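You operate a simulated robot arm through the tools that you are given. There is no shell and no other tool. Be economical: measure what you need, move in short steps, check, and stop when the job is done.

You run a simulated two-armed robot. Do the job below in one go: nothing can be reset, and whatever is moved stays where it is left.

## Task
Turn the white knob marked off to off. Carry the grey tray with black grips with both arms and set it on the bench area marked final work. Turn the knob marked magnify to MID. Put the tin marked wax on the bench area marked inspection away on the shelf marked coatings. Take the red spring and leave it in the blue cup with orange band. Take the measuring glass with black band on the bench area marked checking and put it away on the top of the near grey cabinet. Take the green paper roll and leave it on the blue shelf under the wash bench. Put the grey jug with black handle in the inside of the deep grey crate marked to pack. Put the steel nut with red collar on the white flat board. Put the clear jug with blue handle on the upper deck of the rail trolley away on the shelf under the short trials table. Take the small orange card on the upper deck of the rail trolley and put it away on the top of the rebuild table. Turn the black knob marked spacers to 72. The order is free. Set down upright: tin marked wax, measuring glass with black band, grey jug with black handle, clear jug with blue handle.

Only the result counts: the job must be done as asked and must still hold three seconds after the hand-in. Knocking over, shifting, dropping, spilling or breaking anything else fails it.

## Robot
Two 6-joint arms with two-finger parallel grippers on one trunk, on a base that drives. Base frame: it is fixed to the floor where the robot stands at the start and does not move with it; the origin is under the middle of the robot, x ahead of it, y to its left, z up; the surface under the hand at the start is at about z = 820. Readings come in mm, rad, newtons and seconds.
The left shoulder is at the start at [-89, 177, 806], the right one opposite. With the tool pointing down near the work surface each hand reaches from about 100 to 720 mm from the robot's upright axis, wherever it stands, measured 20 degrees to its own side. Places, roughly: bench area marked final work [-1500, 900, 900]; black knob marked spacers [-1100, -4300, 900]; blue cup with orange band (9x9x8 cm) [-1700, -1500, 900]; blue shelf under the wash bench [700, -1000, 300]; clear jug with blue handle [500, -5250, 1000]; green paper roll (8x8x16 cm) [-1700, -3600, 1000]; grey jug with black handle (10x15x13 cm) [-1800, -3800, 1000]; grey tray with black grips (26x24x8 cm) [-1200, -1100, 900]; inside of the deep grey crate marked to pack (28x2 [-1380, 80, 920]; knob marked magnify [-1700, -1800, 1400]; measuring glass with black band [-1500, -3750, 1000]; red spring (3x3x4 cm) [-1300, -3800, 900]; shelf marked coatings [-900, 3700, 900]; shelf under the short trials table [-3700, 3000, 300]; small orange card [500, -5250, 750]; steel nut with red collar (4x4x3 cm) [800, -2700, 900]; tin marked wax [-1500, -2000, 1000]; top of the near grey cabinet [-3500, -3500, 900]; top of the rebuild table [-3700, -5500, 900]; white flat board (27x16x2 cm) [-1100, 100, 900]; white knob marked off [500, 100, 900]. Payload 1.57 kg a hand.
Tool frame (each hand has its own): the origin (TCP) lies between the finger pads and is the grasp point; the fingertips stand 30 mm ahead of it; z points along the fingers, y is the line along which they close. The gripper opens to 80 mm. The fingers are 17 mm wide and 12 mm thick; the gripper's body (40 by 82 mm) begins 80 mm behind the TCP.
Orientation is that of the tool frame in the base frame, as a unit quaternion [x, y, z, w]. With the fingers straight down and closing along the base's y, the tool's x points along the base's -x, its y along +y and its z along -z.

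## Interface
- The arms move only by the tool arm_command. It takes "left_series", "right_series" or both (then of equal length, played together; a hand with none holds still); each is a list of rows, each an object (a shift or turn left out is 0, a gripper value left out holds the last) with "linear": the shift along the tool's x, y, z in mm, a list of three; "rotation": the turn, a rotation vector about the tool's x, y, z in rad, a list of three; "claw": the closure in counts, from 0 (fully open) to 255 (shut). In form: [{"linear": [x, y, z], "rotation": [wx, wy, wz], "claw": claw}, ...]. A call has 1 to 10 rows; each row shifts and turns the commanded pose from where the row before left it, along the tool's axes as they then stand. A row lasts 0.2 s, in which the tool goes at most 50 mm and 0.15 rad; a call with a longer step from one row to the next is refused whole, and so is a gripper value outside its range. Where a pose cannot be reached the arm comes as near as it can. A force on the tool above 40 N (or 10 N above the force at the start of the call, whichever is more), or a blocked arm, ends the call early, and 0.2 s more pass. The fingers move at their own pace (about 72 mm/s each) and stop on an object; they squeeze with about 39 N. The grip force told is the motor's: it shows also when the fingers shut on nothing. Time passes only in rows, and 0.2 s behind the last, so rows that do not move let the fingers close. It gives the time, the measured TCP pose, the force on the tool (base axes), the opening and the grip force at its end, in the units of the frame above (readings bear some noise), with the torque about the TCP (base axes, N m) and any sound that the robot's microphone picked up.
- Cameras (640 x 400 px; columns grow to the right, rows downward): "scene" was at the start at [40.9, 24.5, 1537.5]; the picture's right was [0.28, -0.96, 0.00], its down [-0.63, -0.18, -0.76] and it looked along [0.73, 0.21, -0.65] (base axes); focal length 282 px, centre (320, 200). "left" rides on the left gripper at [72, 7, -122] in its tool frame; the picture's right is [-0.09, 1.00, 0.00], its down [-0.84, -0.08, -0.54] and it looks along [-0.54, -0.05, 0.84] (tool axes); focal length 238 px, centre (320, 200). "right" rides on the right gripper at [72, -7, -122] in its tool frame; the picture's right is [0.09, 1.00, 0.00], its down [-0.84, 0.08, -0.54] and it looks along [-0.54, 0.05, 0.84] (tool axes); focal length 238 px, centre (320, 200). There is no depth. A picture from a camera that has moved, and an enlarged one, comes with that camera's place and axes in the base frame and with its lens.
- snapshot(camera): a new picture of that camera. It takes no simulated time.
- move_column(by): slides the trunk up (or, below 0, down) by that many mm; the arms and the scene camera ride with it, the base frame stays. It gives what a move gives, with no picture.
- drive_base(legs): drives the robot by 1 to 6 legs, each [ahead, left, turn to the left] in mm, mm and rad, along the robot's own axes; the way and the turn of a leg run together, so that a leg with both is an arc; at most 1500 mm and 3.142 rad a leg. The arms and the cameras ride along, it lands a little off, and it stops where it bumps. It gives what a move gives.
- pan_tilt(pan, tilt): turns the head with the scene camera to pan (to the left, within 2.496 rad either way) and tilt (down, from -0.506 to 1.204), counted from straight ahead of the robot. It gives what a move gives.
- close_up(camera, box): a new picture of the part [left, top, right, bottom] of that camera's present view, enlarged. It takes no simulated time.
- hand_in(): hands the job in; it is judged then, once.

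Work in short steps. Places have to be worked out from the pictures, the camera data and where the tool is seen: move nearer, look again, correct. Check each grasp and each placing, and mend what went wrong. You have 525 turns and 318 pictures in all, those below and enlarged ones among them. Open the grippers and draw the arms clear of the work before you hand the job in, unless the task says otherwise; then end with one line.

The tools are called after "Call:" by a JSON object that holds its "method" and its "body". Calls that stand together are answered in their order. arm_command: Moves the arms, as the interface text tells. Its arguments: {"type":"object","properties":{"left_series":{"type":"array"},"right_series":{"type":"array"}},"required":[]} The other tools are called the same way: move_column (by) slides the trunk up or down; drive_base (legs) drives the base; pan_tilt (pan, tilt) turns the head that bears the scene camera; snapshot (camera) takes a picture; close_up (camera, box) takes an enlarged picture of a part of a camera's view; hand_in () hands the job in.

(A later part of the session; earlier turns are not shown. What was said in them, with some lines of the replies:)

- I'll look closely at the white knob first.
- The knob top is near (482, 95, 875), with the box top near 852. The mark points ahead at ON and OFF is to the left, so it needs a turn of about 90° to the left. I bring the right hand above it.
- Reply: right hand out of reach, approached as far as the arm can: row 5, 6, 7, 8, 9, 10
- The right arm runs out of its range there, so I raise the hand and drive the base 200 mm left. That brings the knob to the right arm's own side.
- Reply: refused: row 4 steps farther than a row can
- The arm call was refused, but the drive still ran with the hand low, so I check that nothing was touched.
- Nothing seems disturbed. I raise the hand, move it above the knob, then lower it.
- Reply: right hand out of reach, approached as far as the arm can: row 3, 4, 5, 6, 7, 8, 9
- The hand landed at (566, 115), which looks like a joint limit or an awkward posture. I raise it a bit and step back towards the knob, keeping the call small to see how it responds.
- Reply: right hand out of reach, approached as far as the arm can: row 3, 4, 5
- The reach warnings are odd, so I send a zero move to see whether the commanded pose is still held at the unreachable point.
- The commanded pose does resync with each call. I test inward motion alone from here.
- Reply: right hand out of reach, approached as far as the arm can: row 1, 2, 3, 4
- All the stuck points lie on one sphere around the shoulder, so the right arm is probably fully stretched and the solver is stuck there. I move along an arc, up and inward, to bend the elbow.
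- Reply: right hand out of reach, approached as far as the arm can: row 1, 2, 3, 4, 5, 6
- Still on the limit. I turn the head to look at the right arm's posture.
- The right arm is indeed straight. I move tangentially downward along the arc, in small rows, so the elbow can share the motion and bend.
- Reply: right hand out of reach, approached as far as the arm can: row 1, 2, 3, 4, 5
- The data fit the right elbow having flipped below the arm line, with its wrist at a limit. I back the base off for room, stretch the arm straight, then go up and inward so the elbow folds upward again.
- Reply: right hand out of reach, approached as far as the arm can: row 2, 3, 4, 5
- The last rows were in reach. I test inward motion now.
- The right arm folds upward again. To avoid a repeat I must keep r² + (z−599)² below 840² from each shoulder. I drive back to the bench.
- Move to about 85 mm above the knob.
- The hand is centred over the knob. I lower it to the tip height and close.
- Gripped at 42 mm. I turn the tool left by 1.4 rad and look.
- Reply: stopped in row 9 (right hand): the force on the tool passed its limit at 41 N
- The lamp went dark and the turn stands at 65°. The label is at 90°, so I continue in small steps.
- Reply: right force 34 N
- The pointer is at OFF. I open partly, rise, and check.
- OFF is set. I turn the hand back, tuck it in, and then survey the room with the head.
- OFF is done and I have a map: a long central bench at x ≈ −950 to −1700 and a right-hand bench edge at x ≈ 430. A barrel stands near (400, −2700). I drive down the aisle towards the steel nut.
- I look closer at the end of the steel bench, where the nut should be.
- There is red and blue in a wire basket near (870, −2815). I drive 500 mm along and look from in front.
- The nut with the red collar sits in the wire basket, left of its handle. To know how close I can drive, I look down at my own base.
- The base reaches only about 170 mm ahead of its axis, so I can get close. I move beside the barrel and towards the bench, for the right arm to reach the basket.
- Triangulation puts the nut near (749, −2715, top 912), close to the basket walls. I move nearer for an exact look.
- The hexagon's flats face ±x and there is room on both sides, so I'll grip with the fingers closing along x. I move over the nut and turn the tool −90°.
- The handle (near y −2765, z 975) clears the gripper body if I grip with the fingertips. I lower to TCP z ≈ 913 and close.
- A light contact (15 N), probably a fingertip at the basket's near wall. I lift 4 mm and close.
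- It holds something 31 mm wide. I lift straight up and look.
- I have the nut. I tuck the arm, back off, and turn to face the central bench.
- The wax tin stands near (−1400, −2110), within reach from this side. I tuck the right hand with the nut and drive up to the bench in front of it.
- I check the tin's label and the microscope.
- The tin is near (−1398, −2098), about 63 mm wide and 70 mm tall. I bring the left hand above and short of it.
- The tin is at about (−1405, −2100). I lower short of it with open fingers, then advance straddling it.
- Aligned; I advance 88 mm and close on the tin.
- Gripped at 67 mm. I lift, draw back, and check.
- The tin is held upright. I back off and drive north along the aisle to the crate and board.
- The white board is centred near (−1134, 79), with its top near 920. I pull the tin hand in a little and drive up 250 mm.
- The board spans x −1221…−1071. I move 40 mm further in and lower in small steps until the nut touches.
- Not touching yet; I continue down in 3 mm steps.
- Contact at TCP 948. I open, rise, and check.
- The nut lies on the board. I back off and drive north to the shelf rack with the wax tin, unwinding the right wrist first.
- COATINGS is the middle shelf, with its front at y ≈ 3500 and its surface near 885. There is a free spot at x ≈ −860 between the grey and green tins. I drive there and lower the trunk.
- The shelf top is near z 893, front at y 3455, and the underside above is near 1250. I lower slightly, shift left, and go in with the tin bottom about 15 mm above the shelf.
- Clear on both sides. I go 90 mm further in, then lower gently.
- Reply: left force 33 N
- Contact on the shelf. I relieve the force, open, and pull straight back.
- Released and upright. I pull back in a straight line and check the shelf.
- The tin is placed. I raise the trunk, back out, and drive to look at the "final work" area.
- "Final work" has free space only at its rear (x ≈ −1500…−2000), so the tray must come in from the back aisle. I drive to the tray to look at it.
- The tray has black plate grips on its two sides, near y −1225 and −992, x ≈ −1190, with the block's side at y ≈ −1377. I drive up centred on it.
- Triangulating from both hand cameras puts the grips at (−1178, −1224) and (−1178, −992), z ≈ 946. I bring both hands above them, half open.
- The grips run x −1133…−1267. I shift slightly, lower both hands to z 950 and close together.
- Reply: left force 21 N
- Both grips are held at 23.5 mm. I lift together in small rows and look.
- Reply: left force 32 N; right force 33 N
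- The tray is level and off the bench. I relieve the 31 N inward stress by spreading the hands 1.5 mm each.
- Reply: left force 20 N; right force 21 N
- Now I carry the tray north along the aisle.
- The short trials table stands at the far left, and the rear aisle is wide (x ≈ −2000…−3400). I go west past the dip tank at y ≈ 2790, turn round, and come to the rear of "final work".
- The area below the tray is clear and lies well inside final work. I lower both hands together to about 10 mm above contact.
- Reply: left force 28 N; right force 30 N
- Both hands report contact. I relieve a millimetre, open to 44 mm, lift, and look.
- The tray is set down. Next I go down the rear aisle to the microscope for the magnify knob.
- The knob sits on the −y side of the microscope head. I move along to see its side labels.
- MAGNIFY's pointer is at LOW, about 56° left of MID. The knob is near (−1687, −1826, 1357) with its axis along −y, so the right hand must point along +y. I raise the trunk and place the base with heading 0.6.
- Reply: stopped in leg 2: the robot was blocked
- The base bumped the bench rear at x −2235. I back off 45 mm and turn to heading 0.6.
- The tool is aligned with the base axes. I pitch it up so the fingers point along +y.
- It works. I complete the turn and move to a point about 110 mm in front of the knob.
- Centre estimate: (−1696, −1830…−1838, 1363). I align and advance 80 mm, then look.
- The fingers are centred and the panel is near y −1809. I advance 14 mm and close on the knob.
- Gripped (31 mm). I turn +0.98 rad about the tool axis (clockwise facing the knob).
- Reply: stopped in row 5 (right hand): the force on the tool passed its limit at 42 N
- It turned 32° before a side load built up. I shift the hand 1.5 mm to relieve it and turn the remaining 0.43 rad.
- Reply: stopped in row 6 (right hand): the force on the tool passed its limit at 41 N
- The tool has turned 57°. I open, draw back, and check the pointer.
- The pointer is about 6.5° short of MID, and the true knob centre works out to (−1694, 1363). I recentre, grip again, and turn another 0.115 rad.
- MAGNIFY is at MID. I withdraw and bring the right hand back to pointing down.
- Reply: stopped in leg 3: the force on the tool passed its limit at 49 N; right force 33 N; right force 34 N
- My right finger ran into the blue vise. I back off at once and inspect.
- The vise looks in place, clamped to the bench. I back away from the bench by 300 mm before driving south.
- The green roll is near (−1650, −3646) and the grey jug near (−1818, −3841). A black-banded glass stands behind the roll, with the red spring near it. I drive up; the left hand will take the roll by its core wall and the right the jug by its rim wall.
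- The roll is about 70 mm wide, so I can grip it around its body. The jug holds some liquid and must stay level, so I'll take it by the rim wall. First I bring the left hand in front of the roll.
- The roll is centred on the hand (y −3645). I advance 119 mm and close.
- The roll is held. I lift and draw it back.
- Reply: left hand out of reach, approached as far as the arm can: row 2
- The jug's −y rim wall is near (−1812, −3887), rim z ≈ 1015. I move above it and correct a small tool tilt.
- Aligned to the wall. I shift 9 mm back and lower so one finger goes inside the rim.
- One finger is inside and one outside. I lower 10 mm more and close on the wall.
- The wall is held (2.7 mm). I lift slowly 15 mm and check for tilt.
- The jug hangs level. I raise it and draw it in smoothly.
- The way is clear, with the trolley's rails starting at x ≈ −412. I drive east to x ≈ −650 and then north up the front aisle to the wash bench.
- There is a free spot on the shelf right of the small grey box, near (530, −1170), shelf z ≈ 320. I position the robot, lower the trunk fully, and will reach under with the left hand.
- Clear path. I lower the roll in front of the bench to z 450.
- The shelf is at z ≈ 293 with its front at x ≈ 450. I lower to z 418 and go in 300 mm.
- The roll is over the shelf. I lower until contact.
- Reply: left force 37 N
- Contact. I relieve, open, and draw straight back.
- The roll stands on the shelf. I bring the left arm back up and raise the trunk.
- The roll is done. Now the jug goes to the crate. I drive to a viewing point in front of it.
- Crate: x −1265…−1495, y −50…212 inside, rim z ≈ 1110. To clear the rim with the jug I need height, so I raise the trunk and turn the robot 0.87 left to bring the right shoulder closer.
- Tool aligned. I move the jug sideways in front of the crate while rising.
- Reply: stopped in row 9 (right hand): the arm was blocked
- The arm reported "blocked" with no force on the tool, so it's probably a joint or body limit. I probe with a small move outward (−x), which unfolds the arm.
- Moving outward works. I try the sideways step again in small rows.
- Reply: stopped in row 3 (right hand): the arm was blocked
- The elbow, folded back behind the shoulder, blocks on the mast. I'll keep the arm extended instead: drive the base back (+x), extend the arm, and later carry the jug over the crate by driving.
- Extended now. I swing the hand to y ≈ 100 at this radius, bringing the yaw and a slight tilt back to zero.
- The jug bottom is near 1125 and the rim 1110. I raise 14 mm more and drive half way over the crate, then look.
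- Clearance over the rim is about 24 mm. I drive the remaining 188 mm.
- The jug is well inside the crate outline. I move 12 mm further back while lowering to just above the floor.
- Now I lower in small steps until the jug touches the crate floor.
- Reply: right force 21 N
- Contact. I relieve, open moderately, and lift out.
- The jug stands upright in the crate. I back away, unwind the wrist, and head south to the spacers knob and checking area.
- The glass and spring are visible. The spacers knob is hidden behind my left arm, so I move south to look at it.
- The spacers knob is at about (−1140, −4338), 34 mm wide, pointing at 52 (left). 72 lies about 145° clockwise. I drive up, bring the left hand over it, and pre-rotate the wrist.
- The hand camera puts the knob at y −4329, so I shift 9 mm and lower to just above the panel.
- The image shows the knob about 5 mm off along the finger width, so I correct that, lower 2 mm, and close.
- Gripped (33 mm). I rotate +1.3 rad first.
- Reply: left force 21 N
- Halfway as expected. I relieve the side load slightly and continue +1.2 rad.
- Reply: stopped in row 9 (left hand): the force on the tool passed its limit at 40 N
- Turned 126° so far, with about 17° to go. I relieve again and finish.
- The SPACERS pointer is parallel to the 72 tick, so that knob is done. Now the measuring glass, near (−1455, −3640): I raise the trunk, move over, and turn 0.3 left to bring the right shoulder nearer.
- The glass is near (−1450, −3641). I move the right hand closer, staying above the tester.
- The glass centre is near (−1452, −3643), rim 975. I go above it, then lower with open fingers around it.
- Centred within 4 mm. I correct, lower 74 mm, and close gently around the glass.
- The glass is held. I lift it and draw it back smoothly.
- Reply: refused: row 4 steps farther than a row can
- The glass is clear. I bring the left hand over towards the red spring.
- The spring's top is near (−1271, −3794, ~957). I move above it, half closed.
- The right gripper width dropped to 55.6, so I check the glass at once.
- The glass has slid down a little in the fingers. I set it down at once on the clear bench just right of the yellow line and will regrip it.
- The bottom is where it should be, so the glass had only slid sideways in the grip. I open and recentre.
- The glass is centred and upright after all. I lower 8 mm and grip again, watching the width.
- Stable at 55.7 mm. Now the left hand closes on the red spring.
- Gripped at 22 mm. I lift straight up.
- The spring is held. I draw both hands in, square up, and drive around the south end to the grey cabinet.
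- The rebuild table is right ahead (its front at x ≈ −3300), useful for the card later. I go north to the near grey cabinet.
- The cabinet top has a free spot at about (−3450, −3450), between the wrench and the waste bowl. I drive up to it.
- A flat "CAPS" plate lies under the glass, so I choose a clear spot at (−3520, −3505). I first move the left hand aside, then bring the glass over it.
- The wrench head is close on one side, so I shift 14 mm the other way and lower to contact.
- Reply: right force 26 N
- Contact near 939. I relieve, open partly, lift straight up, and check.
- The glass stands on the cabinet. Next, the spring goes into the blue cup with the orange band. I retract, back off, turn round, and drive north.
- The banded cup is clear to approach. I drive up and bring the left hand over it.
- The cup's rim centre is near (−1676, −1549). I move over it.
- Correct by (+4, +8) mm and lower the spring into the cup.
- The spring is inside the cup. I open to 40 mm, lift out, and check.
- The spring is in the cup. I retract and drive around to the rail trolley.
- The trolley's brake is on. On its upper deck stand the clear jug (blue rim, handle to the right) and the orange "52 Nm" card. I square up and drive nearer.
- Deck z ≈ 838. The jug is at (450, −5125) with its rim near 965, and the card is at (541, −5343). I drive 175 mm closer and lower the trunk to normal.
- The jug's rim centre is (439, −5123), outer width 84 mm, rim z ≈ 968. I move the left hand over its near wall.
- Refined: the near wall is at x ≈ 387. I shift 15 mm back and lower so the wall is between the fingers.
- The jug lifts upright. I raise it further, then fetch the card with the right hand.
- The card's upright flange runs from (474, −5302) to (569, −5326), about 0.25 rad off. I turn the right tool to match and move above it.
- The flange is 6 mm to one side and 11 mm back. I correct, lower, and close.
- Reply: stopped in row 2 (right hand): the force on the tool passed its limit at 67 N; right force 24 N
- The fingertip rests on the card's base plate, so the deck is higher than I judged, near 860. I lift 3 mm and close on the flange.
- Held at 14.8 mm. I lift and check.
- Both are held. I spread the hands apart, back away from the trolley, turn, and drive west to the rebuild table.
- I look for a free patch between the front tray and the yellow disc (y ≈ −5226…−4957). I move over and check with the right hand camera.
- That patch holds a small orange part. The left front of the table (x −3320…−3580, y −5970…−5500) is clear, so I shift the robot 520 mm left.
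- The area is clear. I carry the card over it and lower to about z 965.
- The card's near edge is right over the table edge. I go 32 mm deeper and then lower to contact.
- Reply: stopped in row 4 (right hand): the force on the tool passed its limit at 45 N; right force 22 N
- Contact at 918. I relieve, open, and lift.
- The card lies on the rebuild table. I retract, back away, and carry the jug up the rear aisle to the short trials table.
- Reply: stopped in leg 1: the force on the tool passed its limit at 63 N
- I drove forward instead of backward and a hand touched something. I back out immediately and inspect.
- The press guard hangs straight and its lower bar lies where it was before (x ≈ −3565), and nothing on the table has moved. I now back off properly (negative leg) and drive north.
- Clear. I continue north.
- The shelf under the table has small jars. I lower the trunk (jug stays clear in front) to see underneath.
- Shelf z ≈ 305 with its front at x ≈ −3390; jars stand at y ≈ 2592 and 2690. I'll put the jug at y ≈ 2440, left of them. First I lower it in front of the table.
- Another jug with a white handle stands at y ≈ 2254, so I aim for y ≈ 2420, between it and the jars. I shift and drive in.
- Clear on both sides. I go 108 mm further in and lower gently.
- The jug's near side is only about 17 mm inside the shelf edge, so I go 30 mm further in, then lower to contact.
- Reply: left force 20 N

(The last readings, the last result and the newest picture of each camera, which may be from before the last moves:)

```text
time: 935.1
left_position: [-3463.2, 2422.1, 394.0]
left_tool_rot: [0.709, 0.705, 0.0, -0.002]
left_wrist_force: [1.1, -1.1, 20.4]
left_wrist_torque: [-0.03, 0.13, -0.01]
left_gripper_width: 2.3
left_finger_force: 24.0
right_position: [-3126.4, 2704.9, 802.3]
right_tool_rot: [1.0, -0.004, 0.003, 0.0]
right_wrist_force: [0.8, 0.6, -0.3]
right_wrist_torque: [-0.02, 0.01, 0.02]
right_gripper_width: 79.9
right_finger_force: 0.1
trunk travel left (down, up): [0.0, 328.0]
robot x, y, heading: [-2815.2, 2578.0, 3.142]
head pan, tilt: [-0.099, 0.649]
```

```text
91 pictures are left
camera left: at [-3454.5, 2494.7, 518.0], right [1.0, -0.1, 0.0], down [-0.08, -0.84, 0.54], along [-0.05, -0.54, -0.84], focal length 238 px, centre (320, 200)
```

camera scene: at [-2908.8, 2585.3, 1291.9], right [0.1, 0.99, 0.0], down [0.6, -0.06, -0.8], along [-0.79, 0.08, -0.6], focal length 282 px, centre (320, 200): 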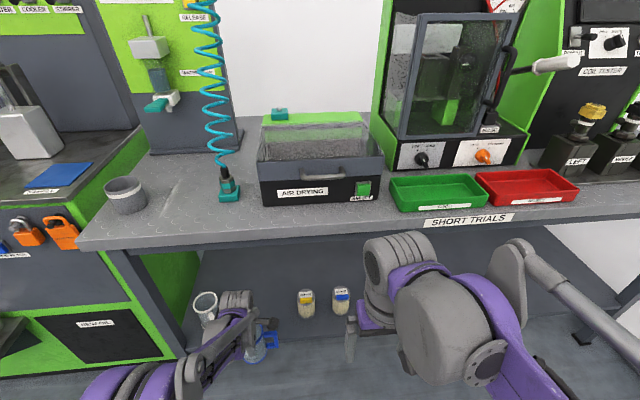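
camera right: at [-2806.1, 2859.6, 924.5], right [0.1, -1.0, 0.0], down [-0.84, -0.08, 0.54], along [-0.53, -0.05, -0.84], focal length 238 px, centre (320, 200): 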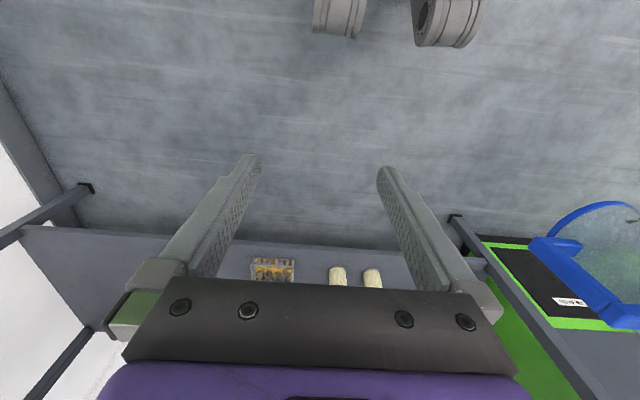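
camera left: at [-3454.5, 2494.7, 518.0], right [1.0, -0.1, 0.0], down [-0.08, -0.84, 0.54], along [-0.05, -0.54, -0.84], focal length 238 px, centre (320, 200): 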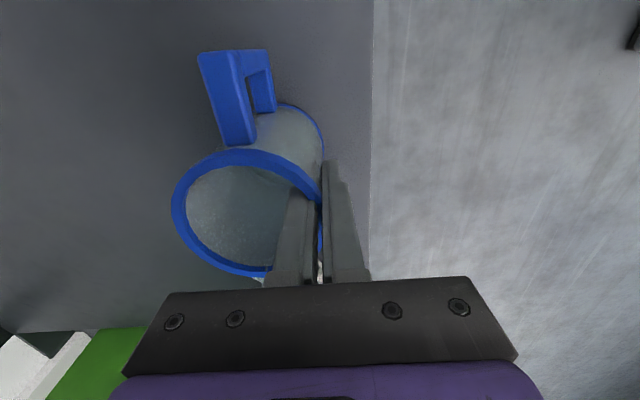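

Contact at 394. I relieve, open, and lift clear of the rim.

Call:
{"method": "arm_command", "body": {"left_series": [{"linear": [0, 0, -2]}, {"claw": 150}, {"claw": 150}, {"linear": [0, 0, -15]}, {"linear": [0, 0, -25]}, {"linear": [0, 0, -30]}]}}

Call:
{"method": "snapshot", "body": {"camera": "left"}}

```text
time: 936.5
left_position: [-3461.5, 2420.5, 463.6]
left_tool_rot: [0.709, 0.705, 0.001, -0.001]
left_wrist_force: [0.7, 0.0, -0.2]
left_wrist_torque: [0.02, 0.01, -0.01]
left_gripper_width: 33.0
left_finger_force: 0.0
right_position: [-3126.4, 2704.1, 802.2]
right_tool_rot: [1.0, -0.002, 0.004, -0.001]
right_wrist_force: [-1.1, -0.2, -0.5]
right_wrist_torque: [-0.03, 0.0, 0.01]
right_gripper_width: 79.8
right_finger_force: 0.0
trunk travel left (down, up): [0.0, 328.0]
robot x, y, heading: [-2814.4, 2577.1, 3.142]
head pan, tilt: [-0.099, 0.649]
```

```text
90 pictures are left
camera left: at [-3453.7, 2493.3, 587.7], right [1.0, -0.1, 0.0], down [-0.08, -0.84, 0.54], along [-0.05, -0.54, -0.84], focal length 238 px, centre (320, 200)
```

left: 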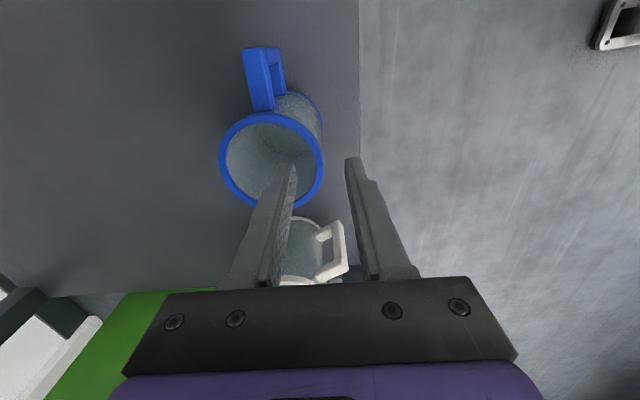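

The jug stands upright on the shelf. I withdraw and check from the scene camera.

Call:
{"method": "arm_command", "body": {"left_series": [{"linear": [0, 30, -5]}, {"linear": [0, 40, 0]}, {"linear": [0, 40, 0]}, {"linear": [0, 40, 0]}, {"linear": [0, 40, 0]}, {"linear": [0, 40, 0]}, {"linear": [0, 40, 0]}, {"linear": [0, 40, 0]}]}}

Call:
{"method": "snapshot", "body": {"camera": "scene"}}

```text
time: 938.3
left_position: [-3151.0, 2420.2, 471.3]
left_tool_rot: [0.709, 0.705, 0.001, -0.001]
left_wrist_force: [0.1, 0.8, -0.2]
left_wrist_torque: [-0.02, 0.0, 0.01]
left_gripper_width: 33.1
left_finger_force: 0.0
right_position: [-3128.5, 2704.1, 802.1]
right_tool_rot: [1.0, -0.003, 0.003, -0.001]
right_wrist_force: [-0.3, 0.9, 0.3]
right_wrist_torque: [-0.02, 0.0, -0.01]
right_gripper_width: 80.3
right_finger_force: 0.1
trunk travel left (down, up): [0.0, 328.0]
robot x, y, heading: [-2813.2, 2578.7, 3.137]
head pan, tilt: [-0.099, 0.649]
```

```text
89 pictures are left
camera scene: at [-2908.2, 2585.4, 1291.9], right [0.1, 0.99, 0.0], down [0.6, -0.06, -0.8], along [-0.79, 0.08, -0.6], focal length 282 px, centre (320, 200)
```

scene: 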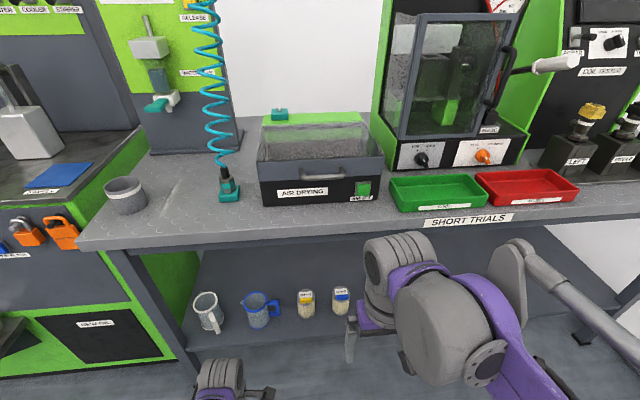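

Everything is in place. I back away, raise the arms, open the gripper, and take a last look at the shelf.

Call:
{"method": "drive_base", "body": {"legs": [[-300, 0, 0]]}}

Call:
{"method": "arm_command", "body": {"left_series": [{"linear": [0, 0, -45], "claw": 0}, {"linear": [0, 0, -45]}, {"linear": [0, 0, -45]}, {"linear": [0, 0, -45]}, {"linear": [0, 0, -45]}]}}

Call:
{"method": "pan_tilt", "body": {"pan": 0.1, "tilt": 0.5}}

Call:
{"method": "close_up", "body": {"camera": "scene", "box": [150, 180, 400, 330]}}

```text
time: 940.3
left_position: [-2852.2, 2419.2, 471.5]
left_tool_rot: [0.709, 0.705, 0.002, -0.001]
left_wrist_force: [-0.2, 0.1, -0.2]
left_wrist_torque: [0.0, 0.01, -0.01]
left_gripper_width: 32.9
left_finger_force: 0.0
right_position: [-2827.8, 2704.0, 802.3]
right_tool_rot: [1.0, -0.003, 0.004, 0.0]
right_wrist_force: [0.5, -0.5, 0.0]
right_wrist_torque: [-0.02, -0.01, -0.02]
right_gripper_width: 80.1
right_finger_force: 0.0
trunk travel left (down, up): [0.0, 328.0]
robot x, y, heading: [-2513.0, 2574.5, 3.139]
head pan, tilt: [-0.099, 0.649]
```

```text
time: 941.5
left_position: [-2852.0, 2420.5, 696.5]
left_tool_rot: [0.709, 0.705, 0.002, -0.002]
left_wrist_force: [0.0, 0.6, 0.0]
left_wrist_torque: [-0.01, -0.01, -0.01]
left_gripper_width: 80.1
left_finger_force: 0.0
right_position: [-2826.5, 2704.2, 802.4]
right_tool_rot: [1.0, -0.003, 0.003, 0.0]
right_wrist_force: [-0.5, 0.2, 0.8]
right_wrist_torque: [0.0, -0.01, 0.02]
right_gripper_width: 79.8
right_finger_force: 0.1
trunk travel left (down, up): [0.0, 328.0]
robot x, y, heading: [-2512.9, 2573.7, 3.139]
head pan, tilt: [-0.099, 0.649]
```

```text
time: 942.3
left_position: [-2851.1, 2420.3, 696.0]
left_tool_rot: [0.709, 0.705, 0.001, -0.001]
left_wrist_force: [-0.7, 0.2, -0.6]
left_wrist_torque: [0.01, 0.0, 0.04]
left_gripper_width: 80.0
left_finger_force: 0.1
right_position: [-2828.1, 2703.6, 802.2]
right_tool_rot: [1.0, -0.001, 0.003, -0.001]
right_wrist_force: [-0.1, 1.0, -0.5]
right_wrist_torque: [0.02, 0.01, 0.0]
right_gripper_width: 80.0
right_finger_force: 0.1
trunk travel left (down, up): [0.0, 328.0]
robot x, y, heading: [-2514.8, 2573.5, 3.137]
head pan, tilt: [0.099, 0.499]
```

```text
2.56 times, centred on (275, 255) of scene
camera zoom: at [-2612.4, 2567.3, 1305.2], right [-0.1, 1.0, 0.0], down [0.48, 0.05, -0.88], along [-0.87, -0.08, -0.48], focal length 722 px, centre (435, 59)
```

zoom: 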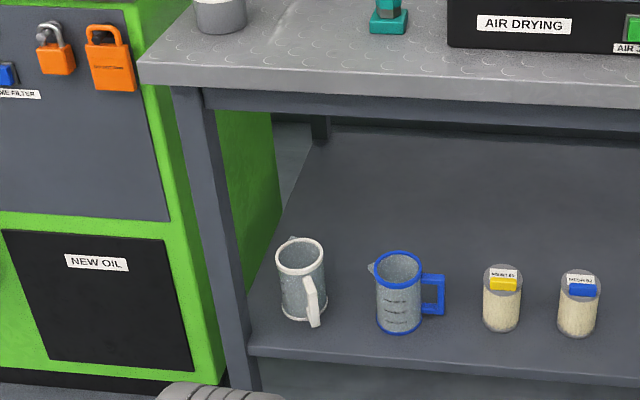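

All the items are placed, the knobs are set, and both hands are open and clear. I hand the job in.

Call:
{"method": "hand_in", "body": {}}

```text
The job is handed in.
```

The job is handed in with all twelve tasks carried out. Two unplanned bumps did no visible damage: a finger against the blue vise (49 N), and a hand that touched something by the press on the rebuild table when I drove forward by mistake (63 N).
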